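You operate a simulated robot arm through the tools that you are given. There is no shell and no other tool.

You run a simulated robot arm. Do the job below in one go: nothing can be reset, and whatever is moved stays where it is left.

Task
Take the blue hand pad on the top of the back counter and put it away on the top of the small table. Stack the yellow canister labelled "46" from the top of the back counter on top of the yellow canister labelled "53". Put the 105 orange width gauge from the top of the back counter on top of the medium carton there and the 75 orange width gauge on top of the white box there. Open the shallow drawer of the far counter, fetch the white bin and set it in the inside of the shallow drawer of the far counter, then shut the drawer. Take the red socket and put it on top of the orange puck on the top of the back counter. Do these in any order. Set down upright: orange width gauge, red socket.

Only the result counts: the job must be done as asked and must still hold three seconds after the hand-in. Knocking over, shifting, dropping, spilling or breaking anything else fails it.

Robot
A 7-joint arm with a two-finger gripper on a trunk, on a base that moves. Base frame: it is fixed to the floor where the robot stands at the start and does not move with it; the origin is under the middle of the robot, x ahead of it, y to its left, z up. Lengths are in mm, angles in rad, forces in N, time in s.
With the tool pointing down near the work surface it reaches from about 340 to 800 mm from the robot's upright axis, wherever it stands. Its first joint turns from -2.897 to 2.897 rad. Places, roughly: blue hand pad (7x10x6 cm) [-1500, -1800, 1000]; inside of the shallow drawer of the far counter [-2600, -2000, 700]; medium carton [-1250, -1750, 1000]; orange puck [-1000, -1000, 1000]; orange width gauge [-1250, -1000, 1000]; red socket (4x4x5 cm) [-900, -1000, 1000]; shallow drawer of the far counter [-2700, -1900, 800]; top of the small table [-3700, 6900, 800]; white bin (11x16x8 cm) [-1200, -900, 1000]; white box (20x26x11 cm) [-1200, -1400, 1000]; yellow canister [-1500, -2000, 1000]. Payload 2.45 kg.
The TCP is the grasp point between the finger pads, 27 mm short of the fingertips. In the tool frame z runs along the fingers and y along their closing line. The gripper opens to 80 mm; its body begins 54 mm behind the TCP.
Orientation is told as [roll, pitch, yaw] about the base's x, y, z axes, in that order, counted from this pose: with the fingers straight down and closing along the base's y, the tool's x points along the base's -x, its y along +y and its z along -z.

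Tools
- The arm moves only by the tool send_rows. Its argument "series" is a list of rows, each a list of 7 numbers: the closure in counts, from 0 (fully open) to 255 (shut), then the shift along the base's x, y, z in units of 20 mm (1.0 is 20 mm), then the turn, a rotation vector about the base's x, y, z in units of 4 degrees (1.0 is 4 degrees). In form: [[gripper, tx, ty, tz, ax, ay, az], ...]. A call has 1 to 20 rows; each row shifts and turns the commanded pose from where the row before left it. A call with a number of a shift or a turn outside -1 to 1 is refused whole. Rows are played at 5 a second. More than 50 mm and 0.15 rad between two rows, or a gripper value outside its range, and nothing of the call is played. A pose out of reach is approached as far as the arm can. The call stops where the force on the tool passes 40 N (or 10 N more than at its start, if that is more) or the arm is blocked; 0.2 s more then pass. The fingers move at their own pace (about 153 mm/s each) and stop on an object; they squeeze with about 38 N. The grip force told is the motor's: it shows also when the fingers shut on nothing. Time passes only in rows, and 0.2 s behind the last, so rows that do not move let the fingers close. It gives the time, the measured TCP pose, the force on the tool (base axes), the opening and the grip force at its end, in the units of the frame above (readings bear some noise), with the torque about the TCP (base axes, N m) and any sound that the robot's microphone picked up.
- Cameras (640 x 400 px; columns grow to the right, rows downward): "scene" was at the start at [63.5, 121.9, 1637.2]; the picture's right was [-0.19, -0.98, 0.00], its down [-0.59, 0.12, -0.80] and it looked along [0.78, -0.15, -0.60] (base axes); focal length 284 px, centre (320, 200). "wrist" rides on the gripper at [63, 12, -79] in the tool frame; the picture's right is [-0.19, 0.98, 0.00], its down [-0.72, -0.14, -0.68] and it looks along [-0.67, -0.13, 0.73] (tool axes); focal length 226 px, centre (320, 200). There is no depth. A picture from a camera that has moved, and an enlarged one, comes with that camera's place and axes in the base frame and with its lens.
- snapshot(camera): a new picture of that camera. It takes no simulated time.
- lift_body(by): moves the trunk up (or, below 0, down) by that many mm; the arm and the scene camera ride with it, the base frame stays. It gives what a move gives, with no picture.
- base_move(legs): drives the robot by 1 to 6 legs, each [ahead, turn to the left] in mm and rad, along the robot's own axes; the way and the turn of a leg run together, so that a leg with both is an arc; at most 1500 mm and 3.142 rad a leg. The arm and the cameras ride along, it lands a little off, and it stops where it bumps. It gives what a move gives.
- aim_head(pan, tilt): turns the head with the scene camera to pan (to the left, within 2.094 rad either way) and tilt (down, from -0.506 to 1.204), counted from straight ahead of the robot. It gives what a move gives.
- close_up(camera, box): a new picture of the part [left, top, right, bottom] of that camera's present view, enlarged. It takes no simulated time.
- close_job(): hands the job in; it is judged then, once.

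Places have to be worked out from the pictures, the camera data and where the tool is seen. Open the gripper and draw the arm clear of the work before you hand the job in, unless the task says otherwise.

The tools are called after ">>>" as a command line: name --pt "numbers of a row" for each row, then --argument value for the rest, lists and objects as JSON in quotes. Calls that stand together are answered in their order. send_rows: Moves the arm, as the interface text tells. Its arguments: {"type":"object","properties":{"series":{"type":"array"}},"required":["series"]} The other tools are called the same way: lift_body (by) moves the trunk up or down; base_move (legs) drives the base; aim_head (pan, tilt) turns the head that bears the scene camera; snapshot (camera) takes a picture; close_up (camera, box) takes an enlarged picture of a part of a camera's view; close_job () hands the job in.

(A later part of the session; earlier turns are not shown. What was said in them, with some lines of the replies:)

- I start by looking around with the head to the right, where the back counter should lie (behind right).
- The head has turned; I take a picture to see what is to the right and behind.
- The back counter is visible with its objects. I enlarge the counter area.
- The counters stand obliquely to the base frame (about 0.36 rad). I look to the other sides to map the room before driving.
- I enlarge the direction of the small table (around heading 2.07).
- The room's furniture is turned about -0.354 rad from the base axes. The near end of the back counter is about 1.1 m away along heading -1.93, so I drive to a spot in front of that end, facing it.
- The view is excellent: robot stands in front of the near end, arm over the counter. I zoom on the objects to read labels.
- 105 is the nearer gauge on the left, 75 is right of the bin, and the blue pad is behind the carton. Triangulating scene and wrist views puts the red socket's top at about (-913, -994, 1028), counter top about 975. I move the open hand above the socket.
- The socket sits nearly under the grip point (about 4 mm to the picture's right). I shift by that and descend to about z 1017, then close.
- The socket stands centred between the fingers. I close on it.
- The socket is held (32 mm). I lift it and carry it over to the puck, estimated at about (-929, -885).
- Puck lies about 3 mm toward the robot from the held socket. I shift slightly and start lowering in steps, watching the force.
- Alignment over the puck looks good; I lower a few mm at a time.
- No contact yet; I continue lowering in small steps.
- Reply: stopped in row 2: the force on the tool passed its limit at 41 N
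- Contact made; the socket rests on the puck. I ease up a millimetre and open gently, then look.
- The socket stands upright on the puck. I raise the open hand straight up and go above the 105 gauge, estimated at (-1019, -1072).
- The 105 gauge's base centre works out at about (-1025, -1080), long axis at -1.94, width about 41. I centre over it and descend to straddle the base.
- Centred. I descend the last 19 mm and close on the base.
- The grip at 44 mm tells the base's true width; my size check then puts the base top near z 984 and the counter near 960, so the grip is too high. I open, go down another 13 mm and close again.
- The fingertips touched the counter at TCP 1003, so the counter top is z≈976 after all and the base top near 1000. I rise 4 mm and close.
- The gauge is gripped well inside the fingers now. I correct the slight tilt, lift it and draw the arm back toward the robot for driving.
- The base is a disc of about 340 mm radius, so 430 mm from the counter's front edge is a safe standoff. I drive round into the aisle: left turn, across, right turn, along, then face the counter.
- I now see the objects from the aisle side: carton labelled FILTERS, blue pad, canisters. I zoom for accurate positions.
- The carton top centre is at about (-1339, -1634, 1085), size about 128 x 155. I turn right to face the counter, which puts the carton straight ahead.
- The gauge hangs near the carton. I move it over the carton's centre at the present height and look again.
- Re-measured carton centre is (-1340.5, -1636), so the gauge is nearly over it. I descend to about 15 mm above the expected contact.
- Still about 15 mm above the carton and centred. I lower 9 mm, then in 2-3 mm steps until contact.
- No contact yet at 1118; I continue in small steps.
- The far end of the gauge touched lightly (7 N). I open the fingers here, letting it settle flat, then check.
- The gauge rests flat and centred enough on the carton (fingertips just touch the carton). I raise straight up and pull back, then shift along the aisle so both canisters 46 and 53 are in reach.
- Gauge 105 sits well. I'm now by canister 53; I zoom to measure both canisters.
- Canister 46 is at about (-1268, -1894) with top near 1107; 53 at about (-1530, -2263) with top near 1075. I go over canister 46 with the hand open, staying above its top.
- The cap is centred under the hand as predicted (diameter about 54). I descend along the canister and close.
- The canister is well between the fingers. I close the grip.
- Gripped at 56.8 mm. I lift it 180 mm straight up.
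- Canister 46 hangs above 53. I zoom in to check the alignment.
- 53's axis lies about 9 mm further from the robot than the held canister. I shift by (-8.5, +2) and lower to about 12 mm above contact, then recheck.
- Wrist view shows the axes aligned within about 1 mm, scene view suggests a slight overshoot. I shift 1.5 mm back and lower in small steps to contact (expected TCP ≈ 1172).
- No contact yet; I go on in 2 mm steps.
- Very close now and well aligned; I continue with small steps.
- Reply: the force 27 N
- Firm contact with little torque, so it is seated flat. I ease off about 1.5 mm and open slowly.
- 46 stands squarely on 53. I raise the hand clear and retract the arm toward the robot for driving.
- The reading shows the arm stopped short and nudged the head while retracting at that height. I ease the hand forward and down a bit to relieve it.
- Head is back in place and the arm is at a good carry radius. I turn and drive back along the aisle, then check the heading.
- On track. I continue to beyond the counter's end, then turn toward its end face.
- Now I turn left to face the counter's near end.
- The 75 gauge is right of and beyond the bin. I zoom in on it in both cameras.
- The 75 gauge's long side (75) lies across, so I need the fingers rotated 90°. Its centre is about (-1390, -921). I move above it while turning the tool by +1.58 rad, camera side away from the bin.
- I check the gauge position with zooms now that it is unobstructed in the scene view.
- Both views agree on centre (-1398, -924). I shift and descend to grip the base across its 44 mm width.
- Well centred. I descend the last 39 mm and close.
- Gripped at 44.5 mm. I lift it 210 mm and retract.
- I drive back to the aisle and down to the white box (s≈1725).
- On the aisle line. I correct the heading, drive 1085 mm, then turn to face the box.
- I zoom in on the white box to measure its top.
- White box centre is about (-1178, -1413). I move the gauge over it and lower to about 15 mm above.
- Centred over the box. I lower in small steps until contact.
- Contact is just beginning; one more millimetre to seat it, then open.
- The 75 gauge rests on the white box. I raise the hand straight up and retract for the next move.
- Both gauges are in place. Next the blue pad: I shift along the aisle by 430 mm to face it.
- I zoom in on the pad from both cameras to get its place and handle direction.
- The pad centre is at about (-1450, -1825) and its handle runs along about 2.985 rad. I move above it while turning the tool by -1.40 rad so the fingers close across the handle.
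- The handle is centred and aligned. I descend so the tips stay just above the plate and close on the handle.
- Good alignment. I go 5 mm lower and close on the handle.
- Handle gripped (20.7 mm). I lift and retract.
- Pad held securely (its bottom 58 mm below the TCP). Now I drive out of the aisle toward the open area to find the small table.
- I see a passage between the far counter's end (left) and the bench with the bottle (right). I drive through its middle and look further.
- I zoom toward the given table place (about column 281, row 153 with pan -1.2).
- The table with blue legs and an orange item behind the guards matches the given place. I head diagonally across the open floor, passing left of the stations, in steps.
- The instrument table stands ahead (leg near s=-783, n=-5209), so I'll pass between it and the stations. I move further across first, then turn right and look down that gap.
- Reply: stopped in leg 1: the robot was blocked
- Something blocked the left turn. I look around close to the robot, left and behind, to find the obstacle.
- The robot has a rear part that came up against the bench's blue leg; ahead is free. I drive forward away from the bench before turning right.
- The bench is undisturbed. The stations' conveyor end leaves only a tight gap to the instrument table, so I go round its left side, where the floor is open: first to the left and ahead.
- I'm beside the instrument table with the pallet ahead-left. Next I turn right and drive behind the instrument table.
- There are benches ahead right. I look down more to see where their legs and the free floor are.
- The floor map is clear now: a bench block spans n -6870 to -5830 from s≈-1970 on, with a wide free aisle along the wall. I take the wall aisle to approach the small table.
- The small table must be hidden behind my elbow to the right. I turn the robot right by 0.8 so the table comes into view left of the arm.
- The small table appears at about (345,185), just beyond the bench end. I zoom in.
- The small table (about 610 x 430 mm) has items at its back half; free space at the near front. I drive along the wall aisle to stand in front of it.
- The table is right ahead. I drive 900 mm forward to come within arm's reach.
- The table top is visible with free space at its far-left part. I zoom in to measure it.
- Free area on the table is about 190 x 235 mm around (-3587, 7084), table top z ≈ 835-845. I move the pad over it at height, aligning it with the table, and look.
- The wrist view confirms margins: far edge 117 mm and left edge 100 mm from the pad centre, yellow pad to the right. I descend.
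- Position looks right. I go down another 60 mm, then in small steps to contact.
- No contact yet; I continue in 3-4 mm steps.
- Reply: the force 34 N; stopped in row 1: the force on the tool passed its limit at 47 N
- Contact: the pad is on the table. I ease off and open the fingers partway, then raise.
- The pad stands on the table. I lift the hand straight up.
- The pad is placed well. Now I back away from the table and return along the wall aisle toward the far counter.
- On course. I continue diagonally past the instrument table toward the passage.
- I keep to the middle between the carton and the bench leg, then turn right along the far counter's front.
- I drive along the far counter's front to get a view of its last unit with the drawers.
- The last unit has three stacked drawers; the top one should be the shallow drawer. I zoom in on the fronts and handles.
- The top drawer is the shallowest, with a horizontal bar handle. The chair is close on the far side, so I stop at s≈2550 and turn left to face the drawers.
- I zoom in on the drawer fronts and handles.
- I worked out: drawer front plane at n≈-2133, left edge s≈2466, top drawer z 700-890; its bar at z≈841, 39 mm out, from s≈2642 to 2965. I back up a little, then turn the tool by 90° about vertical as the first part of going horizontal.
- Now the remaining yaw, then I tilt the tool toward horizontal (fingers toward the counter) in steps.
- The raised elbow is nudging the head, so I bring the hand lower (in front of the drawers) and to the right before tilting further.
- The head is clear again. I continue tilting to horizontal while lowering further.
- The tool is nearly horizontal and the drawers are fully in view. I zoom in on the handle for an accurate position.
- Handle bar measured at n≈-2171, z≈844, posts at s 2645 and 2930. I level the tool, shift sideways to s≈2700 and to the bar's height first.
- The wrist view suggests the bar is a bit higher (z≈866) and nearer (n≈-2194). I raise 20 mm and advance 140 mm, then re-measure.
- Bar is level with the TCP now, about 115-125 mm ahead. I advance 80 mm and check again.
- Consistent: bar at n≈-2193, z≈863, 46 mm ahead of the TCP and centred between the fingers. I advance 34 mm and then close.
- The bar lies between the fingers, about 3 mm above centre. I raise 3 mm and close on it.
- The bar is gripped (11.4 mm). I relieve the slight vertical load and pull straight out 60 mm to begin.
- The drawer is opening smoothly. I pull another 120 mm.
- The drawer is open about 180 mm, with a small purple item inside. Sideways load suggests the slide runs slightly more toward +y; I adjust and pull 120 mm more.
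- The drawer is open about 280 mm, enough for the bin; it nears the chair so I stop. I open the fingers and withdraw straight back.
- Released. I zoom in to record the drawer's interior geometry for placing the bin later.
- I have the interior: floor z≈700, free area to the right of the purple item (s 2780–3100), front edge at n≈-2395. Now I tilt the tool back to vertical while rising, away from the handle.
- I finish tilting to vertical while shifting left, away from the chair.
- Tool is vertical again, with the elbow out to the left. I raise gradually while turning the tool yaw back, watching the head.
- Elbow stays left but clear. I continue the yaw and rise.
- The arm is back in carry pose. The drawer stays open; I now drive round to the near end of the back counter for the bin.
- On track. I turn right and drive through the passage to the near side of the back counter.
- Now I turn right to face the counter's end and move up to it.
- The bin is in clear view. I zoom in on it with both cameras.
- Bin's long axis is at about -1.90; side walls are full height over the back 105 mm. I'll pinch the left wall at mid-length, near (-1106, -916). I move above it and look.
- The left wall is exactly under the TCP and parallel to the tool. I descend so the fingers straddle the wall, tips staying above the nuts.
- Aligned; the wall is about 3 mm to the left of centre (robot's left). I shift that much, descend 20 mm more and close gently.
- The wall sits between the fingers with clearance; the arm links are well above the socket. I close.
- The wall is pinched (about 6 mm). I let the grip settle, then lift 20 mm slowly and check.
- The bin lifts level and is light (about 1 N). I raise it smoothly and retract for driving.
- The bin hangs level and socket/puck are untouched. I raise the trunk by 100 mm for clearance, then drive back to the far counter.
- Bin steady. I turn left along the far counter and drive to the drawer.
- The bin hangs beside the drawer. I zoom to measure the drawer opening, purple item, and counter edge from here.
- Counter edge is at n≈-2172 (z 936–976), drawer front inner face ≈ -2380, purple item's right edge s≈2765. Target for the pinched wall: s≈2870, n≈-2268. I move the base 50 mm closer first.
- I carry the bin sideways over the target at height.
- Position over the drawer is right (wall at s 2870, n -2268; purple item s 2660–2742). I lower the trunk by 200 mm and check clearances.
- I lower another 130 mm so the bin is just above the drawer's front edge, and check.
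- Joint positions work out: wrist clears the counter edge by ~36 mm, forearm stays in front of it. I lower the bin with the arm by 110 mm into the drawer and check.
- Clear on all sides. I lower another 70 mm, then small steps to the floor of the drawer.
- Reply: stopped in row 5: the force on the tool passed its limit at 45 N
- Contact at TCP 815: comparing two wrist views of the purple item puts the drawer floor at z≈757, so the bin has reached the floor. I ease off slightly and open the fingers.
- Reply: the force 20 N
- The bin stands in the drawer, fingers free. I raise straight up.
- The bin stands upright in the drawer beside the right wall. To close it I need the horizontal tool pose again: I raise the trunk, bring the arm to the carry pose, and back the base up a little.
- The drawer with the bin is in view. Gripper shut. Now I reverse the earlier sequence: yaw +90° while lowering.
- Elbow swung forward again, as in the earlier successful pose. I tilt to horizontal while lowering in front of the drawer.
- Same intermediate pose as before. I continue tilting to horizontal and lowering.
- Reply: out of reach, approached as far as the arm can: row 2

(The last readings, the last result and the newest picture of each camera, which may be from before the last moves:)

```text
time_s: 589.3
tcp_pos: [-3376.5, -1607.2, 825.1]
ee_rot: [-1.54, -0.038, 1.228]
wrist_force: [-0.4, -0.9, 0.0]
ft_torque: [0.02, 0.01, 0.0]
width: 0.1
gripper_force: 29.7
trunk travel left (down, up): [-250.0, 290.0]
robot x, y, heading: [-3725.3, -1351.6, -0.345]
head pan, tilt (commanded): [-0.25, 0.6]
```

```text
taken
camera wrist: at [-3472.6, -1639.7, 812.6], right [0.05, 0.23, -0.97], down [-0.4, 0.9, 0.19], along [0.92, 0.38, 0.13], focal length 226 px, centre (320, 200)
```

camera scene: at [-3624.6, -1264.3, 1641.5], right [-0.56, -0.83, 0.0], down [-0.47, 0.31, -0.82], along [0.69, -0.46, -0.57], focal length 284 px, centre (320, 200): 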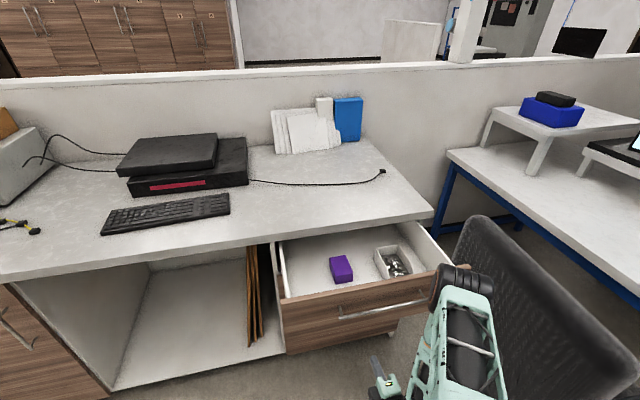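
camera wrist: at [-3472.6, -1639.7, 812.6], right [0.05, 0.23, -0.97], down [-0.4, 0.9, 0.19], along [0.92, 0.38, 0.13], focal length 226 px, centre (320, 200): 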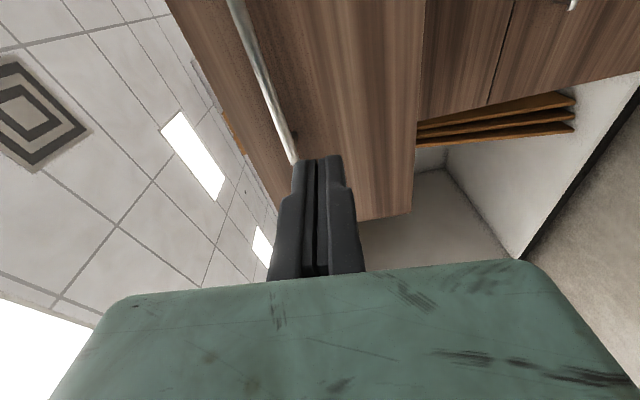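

Tool is horizontal again with the fist facing the drawer front below the bar. I lower 28 mm to pass well under the bar, then bring the base 110 mm forward.

>>> send_rows --pt "255 0 0 -0.7 -0.15 -0.4 0" --pt "255 0 0 -0.7 0 0 0" --pt "255 0 0 0 0 0 0"

>>> base_move --legs '[[105, 0]]'

>>> snapshot --camera "scene"

>>> snapshot --camera "wrist"

```text
time_s: 590.1
tcp_pos: [-3376.4, -1608.2, 797.4]
ee_rot: [-1.569, -0.036, 1.229]
wrist_force: [-0.1, 0.1, 0.7]
ft_torque: [-0.03, -0.01, -0.05]
width: 0.0
gripper_force: 29.3
trunk travel left (down, up): [-250.0, 290.0]
robot x, y, heading: [-3727.9, -1351.6, -0.337]
head pan, tilt (commanded): [-0.25, 0.6]
```

```text
time_s: 591.2
tcp_pos: [-3277.0, -1642.8, 797.7]
ee_rot: [-1.567, -0.037, 1.229]
wrist_force: [-0.3, 0.2, 0.1]
ft_torque: [-0.03, 0.01, 0.02]
width: 0.1
gripper_force: 29.7
trunk travel left (down, up): [-250.0, 290.0]
robot x, y, heading: [-3624.9, -1386.3, -0.34]
head pan, tilt (commanded): [-0.25, 0.6]
```

```text
taken
camera scene: at [-3525.6, -1299.2, 1641.5], right [-0.55, -0.83, 0.0], down [-0.47, 0.31, -0.82], along [0.69, -0.46, -0.57], focal length 284 px, centre (320, 200)
```

scene: 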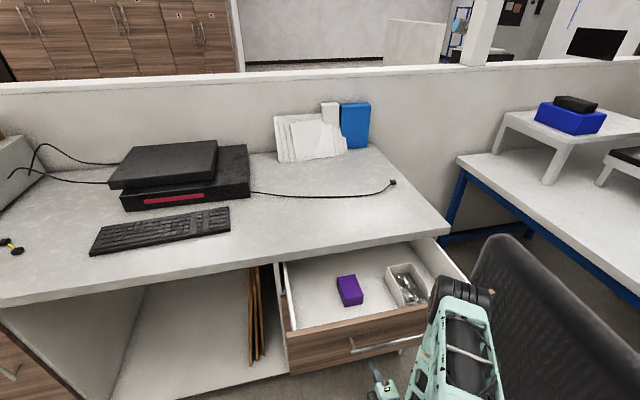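

```text
taken
camera wrist: at [-3371.9, -1674.4, 782.8], right [0.07, 0.22, -0.97], down [-0.4, 0.9, 0.17], along [0.91, 0.38, 0.15], focal length 226 px, centre (320, 200)
```

wrist: 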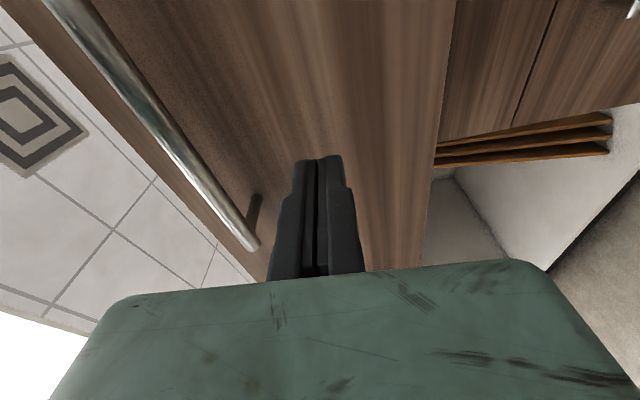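

Fist is below the bar and about 50 mm from the front. I push forward 150 mm and check.

>>> send_rows --pt "255 0.7 -0.265 0 0 0 0" --pt "255 0.7 -0.265 0 0 0 0" --pt "255 0.7 -0.265 0 0 0 0" --pt "255 0.7 -0.265 0 0 0 0" --pt "255 0.934 -0.357 0 0 0 0" --pt "255 0.934 -0.357 0 0 0 0" --pt "255 0.934 -0.357 0 0 0 0" --pt "255 0.934 -0.357 0 0 0 0"

>>> snapshot --camera "scene"

>>> snapshot --camera "wrist"

```text
time_s: 593.0
tcp_pos: [-3145.8, -1691.9, 797.7]
ee_rot: [-1.566, -0.036, 1.231]
wrist_force: [-0.9, 0.3, -0.7]
ft_torque: [-0.01, -0.02, -0.03]
width: 0.0
gripper_force: 29.5
trunk travel left (down, up): [-250.0, 290.0]
robot x, y, heading: [-3625.2, -1387.8, -0.339]
head pan, tilt (commanded): [-0.25, 0.6]
```

```text
taken
camera scene: at [-3525.9, -1298.9, 1641.5], right [-0.55, -0.83, 0.0], down [-0.47, 0.31, -0.82], along [0.69, -0.46, -0.57], focal length 284 px, centre (320, 200)
```

scene: 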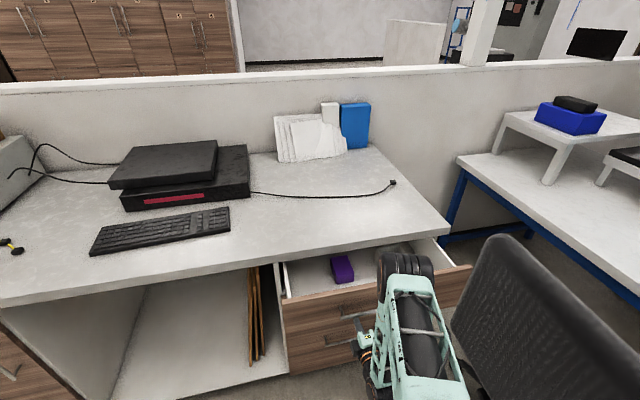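

```text
taken
camera wrist: at [-3240.3, -1724.6, 782.4], right [0.07, 0.22, -0.97], down [-0.4, 0.9, 0.17], along [0.91, 0.38, 0.15], focal length 226 px, centre (320, 200)
```

wrist: 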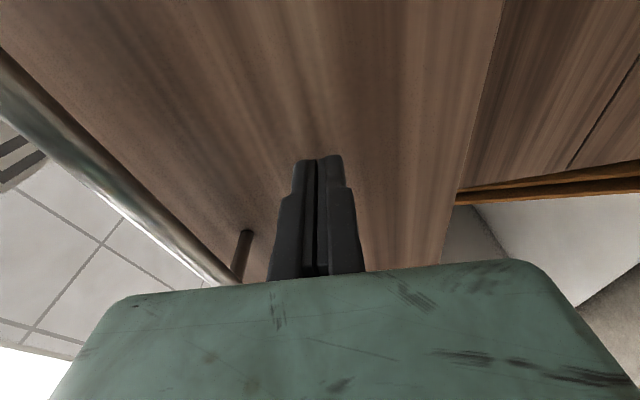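

The drawer slides in easily (front now at about n -2325). I continue pushing 170 mm.

>>> send_rows --pt "255 0.934 -0.357 0 0 0 0" --pt "255 0.934 -0.357 0 0 0 0" --pt "255 0.934 -0.357 0 0 0 0" --pt "255 0.934 -0.357 0 0 0 0" --pt "255 0.934 -0.357 0 0 0 0" --pt "255 0.934 -0.357 0 0 0 0" --pt "255 0.7 -0.267 0 0 0 0" --pt "255 0.5 -0.19 0 0 0 0"

>>> snapshot --camera "scene"

```text
time_s: 594.8
tcp_pos: [-3008.0, -1743.1, 798.7]
ee_rot: [-1.567, -0.036, 1.23]
wrist_force: [-0.2, -0.2, 0.1]
ft_torque: [-0.01, -0.02, 0.01]
width: 0.0
gripper_force: 29.7
trunk travel left (down, up): [-250.0, 290.0]
robot x, y, heading: [-3624.8, -1384.5, -0.339]
head pan, tilt (commanded): [-0.25, 0.6]
```

```text
taken
camera scene: at [-3525.9, -1299.0, 1641.5], right [-0.55, -0.83, 0.0], down [-0.47, 0.31, -0.82], along [0.69, -0.46, -0.57], focal length 284 px, centre (320, 200)
```

scene: 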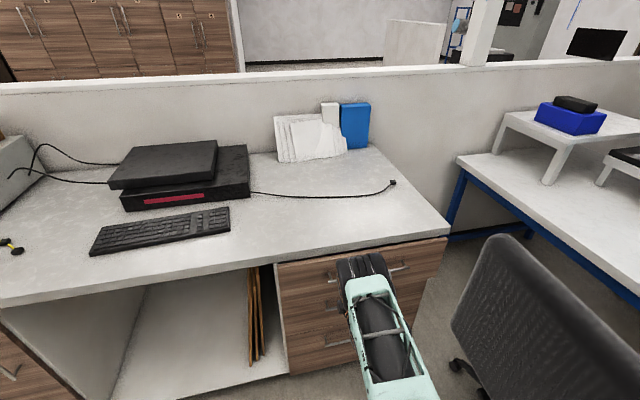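

Nearly shut. I push on in 8 mm steps until I feel the stop.

>>> send_rows --pt "255 0.375 -0.143 0 0 0 0" --pt "255 0.375 -0.143 0 0 0 0" --pt "255 0 0 0 0 0 0"

>>> send_rows --pt "255 0.3 -0.115 0 0 0 0" --pt "255 0.3 -0.115 0 0 0 0" --pt "255 0 0 0 0 0 0"

>>> send_rows --pt "255 0.3 -0.115 0 0 0 0" --pt "255 0.3 -0.115 0 0 0 0" --pt "255 0 0 0 0 0 0"

```text
time_s: 595.6
tcp_pos: [-2993.4, -1749.4, 797.7]
ee_rot: [-1.568, -0.036, 1.226]
wrist_force: [-0.7, 0.4, 0.0]
ft_torque: [0.01, -0.02, 0.02]
width: 0.0
gripper_force: 29.6
trunk travel left (down, up): [-250.0, 290.0]
robot x, y, heading: [-3623.9, -1389.8, -0.341]
head pan, tilt (commanded): [-0.25, 0.6]
```

```text
time_s: 596.4
tcp_pos: [-2980.5, -1753.8, 798.9]
ee_rot: [-1.568, -0.037, 1.23]
wrist_force: [0.6, 0.0, 0.7]
ft_torque: [-0.01, 0.02, -0.02]
width: 0.0
gripper_force: 29.8
trunk travel left (down, up): [-250.0, 290.0]
robot x, y, heading: [-3625.4, -1389.4, -0.337]
head pan, tilt (commanded): [-0.25, 0.6]
```

```text
time_s: 597.2
tcp_pos: [-2971.9, -1757.5, 797.0]
ee_rot: [-1.567, -0.037, 1.229]
wrist_force: [-8.2, 2.8, 1.9]
ft_torque: [0.01, -0.11, -0.11]
width: 5.8
gripper_force: 29.8
trunk travel left (down, up): [-250.0, 290.0]
robot x, y, heading: [-3624.0, -1387.2, -0.339]
head pan, tilt (commanded): [-0.25, 0.6]
```

Contact is felt now (8 N). I look at the drawer from both cameras before pushing more.

>>> snapshot --camera "wrist"

>>> close_up --camera "scene" --box '[260, 220, 460, 380]'

```text
taken
camera wrist: at [-3066.5, -1789.9, 782.8], right [0.07, 0.22, -0.97], down [-0.4, 0.9, 0.17], along [0.91, 0.38, 0.15], focal length 226 px, centre (320, 200)
```

wrist: 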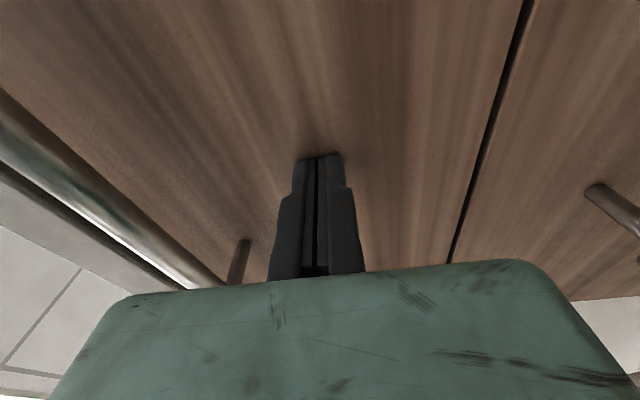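

```text
2.50 times, centred on (360, 300) of scene
camera zoom: at [-3527.1, -1298.5, 1641.6], right [-0.55, -0.83, 0.0], down [-0.47, 0.31, -0.83], along [0.69, -0.46, -0.56], focal length 711 px, centre (220, -50)
```

zoom: 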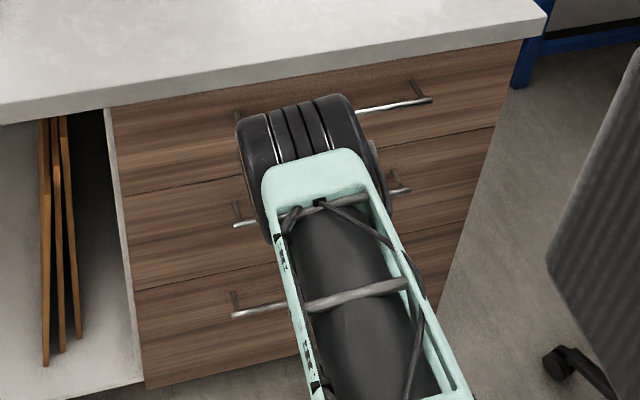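

The drawer front looks flush with the ones below. I press a few mm more to make sure it is fully home.

>>> send_rows --pt "255 0.15 -0.057 0 0 0 0" --pt "255 0.1 -0.038 0 0 0 0" --pt "255 0 0 0 0 0 0"

```text
time_s: 597.8
tcp_pos: [-2971.5, -1757.2, 797.3]
ee_rot: [-1.565, -0.038, 1.228]
wrist_force: [-17.3, 9.7, 10.3]
ft_torque: [-0.18, -0.15, -0.15]
width: 6.0
gripper_force: 30.1
trunk travel left (down, up): [-250.0, 290.0]
robot x, y, heading: [-3624.9, -1386.6, -0.336]
head pan, tilt (commanded): [-0.25, 0.6]
stopped in row 2: the force on the tool passed its limit at 44 N (the readings are from after the stop); the commanded pose is now the measured one
```

It's fully home (44 N, no further motion). I withdraw the hand straight back.

>>> send_rows --pt "255 -0.4 0.15 0 0 0 0" --pt "255 -0.934 0.357 0 0 0 0" --pt "255 -0.934 0.357 0 0 0 0" --pt "255 -0.934 0.357 0 0 0 0" --pt "255 -0.934 0.357 0 0 0 0" --pt "255 -0.934 0.357 0 0 0 0" --pt "255 -0.934 0.357 0 0 0 0" --pt "255 -0.934 0.357 0 0 0 0" --pt "255 -0.934 0.357 0 0 0 0" --pt "255 -0.934 0.357 0 0 0 0" --pt "255 -0.934 0.357 0 0 0 0" --pt "255 -0.934 0.357 0 0 0 0" --pt "255 -0.934 0.357 0 0 0 0" --pt "255 -0.934 0.357 0 0 0 0" --pt "255 -0.934 0.357 0 0 0 0"

>>> snapshot --camera "scene"

>>> close_up --camera "scene" --box '[260, 220, 500, 380]'

```text
time_s: 601.0
tcp_pos: [-3238.7, -1657.0, 795.8]
ee_rot: [-1.566, -0.037, 1.229]
wrist_force: [0.6, -0.7, 0.3]
ft_torque: [0.03, 0.02, -0.02]
width: 0.0
gripper_force: 30.1
trunk travel left (down, up): [-250.0, 290.0]
robot x, y, heading: [-3625.0, -1388.3, -0.34]
head pan, tilt (commanded): [-0.25, 0.6]
```

```text
taken
camera scene: at [-3527.0, -1299.2, 1641.6], right [-0.55, -0.83, 0.0], down [-0.47, 0.31, -0.82], along [0.69, -0.46, -0.57], focal length 284 px, centre (320, 200)
```

scene: 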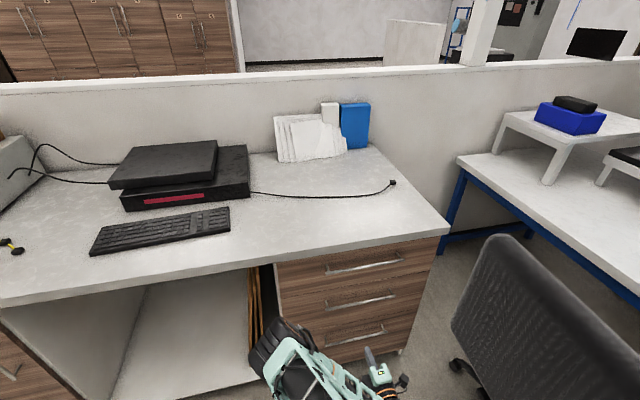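

```text
2.50 times, centred on (380, 300) of scene
camera zoom: at [-3527.0, -1299.2, 1641.6], right [-0.55, -0.83, 0.0], down [-0.47, 0.31, -0.82], along [0.69, -0.46, -0.57], focal length 711 px, centre (170, -50)
```

zoom: 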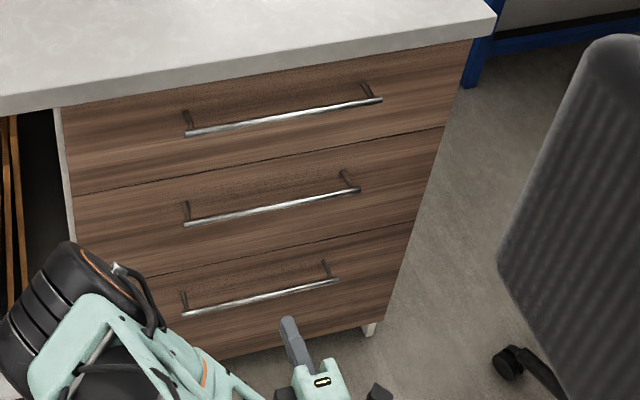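

The drawer is shut and flush. I open the gripper and back the base 90 mm so the arm is well clear.

>>> send_rows --pt "0 -0.5 0.19 0 0 0 0" --pt "0 0 0 0 0 0 0" --pt "0 0 0 0 0 0 0"

>>> base_move --legs '[[-90, 0]]'

>>> lift_body --by 280

>>> aim_head --pan 0.1 --tilt 0.35

>>> snapshot --camera "scene"

```text
time_s: 601.8
tcp_pos: [-3248.3, -1654.0, 795.5]
ee_rot: [-1.563, -0.036, 1.23]
wrist_force: [-0.2, 0.0, -0.2]
ft_torque: [0.01, 0.01, 0.0]
width: 80.1
gripper_force: 0.0
trunk travel left (down, up): [-250.0, 290.0]
robot x, y, heading: [-3627.8, -1384.7, -0.34]
head pan, tilt (commanded): [-0.25, 0.6]
```

```text
time_s: 602.9
tcp_pos: [-3334.6, -1622.7, 795.8]
ee_rot: [-1.563, -0.038, 1.229]
wrist_force: [-1.5, 0.3, -0.6]
ft_torque: [0.01, -0.02, -0.01]
width: 80.2
gripper_force: 0.1
trunk travel left (down, up): [-250.0, 290.0]
robot x, y, heading: [-3713.7, -1354.2, -0.337]
head pan, tilt (commanded): [-0.25, 0.6]
```

```text
time_s: 605.7
tcp_pos: [-3334.9, -1622.1, 1075.9]
ee_rot: [-1.564, -0.038, 1.229]
wrist_force: [-0.5, 0.9, -0.1]
ft_torque: [-0.02, -0.01, 0.0]
width: 80.0
gripper_force: 0.1
trunk travel left (down, up): [-530.0, 10.0]
robot x, y, heading: [-3715.0, -1356.8, -0.341]
head pan, tilt (commanded): [-0.25, 0.6]
```

```text
time_s: 606.5
tcp_pos: [-3335.0, -1622.9, 1075.5]
ee_rot: [-1.565, -0.037, 1.227]
wrist_force: [-0.3, 0.1, -0.5]
ft_torque: [0.03, 0.02, 0.01]
width: 79.8
gripper_force: 0.0
trunk travel left (down, up): [-530.0, 10.0]
robot x, y, heading: [-3711.8, -1353.8, -0.338]
head pan, tilt (commanded): [0.099, 0.351]
```

```text
taken
camera scene: at [-3596.3, -1241.2, 1944.2], right [-0.24, -0.97, 0.0], down [-0.33, 0.08, -0.94], along [0.91, -0.22, -0.34], focal length 284 px, centre (320, 200)
```

scene: 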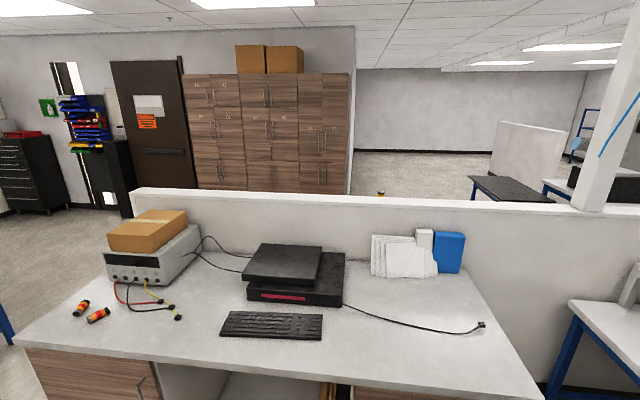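

The canister stack's top shows over the partition and all else looks undisturbed. I take one enlarged look at it, then hand in.

>>> close_up --camera "scene" --box '[340, 160, 420, 210]'

```text
8.00 times, centred on (380, 185) of scene
camera zoom: at [-3596.3, -1241.2, 1944.2], right [-0.24, -0.97, 0.0], down [-0.33, 0.08, -0.94], along [0.91, -0.22, -0.34], focal length 2275 px, centre (-160, 320)
```

zoom: 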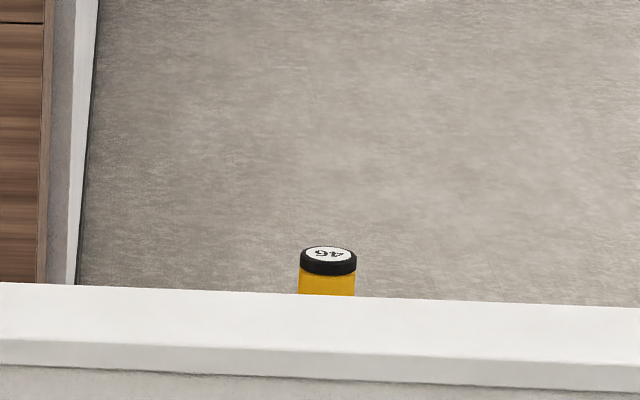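

Canister 46 still stands on top of the stack, the drawer is shut with the bin inside, the gripper is open and the arm is clear. I hand in the job.

>>> close_job

```text
The job is handed in.
```

All the tasks are done and the job is handed in. I don't have the judge's result.

- **Red socket:** it stands upright on the orange puck labelled 34.
- **105 gauge:** it lies flat on the medium carton, a little beyond its centre, about 12 mm from the far edge.
- **75 gauge:** it is flat and about central on the white box.
- **Canisters:** 46 stands squarely on 53. I saw it still in place just before the hand-in.
- **Blue hand pad:** it is on the top of the small table, beside the yellow pad.
- **White bin:** it stands in the shallow drawer of the far counter, to the right of the purple item already there. Its nuts stayed in place in every view I had, and the drawer is pushed fully shut.

On the way to the small table the robot was blocked while turning. Its rear had probably come up against a leg of the white bench with the bottle. It stopped there, and the bench and the things on it looked undisturbed afterwards.

The gripper is open, and the arm is drawn back clear of the far counter.
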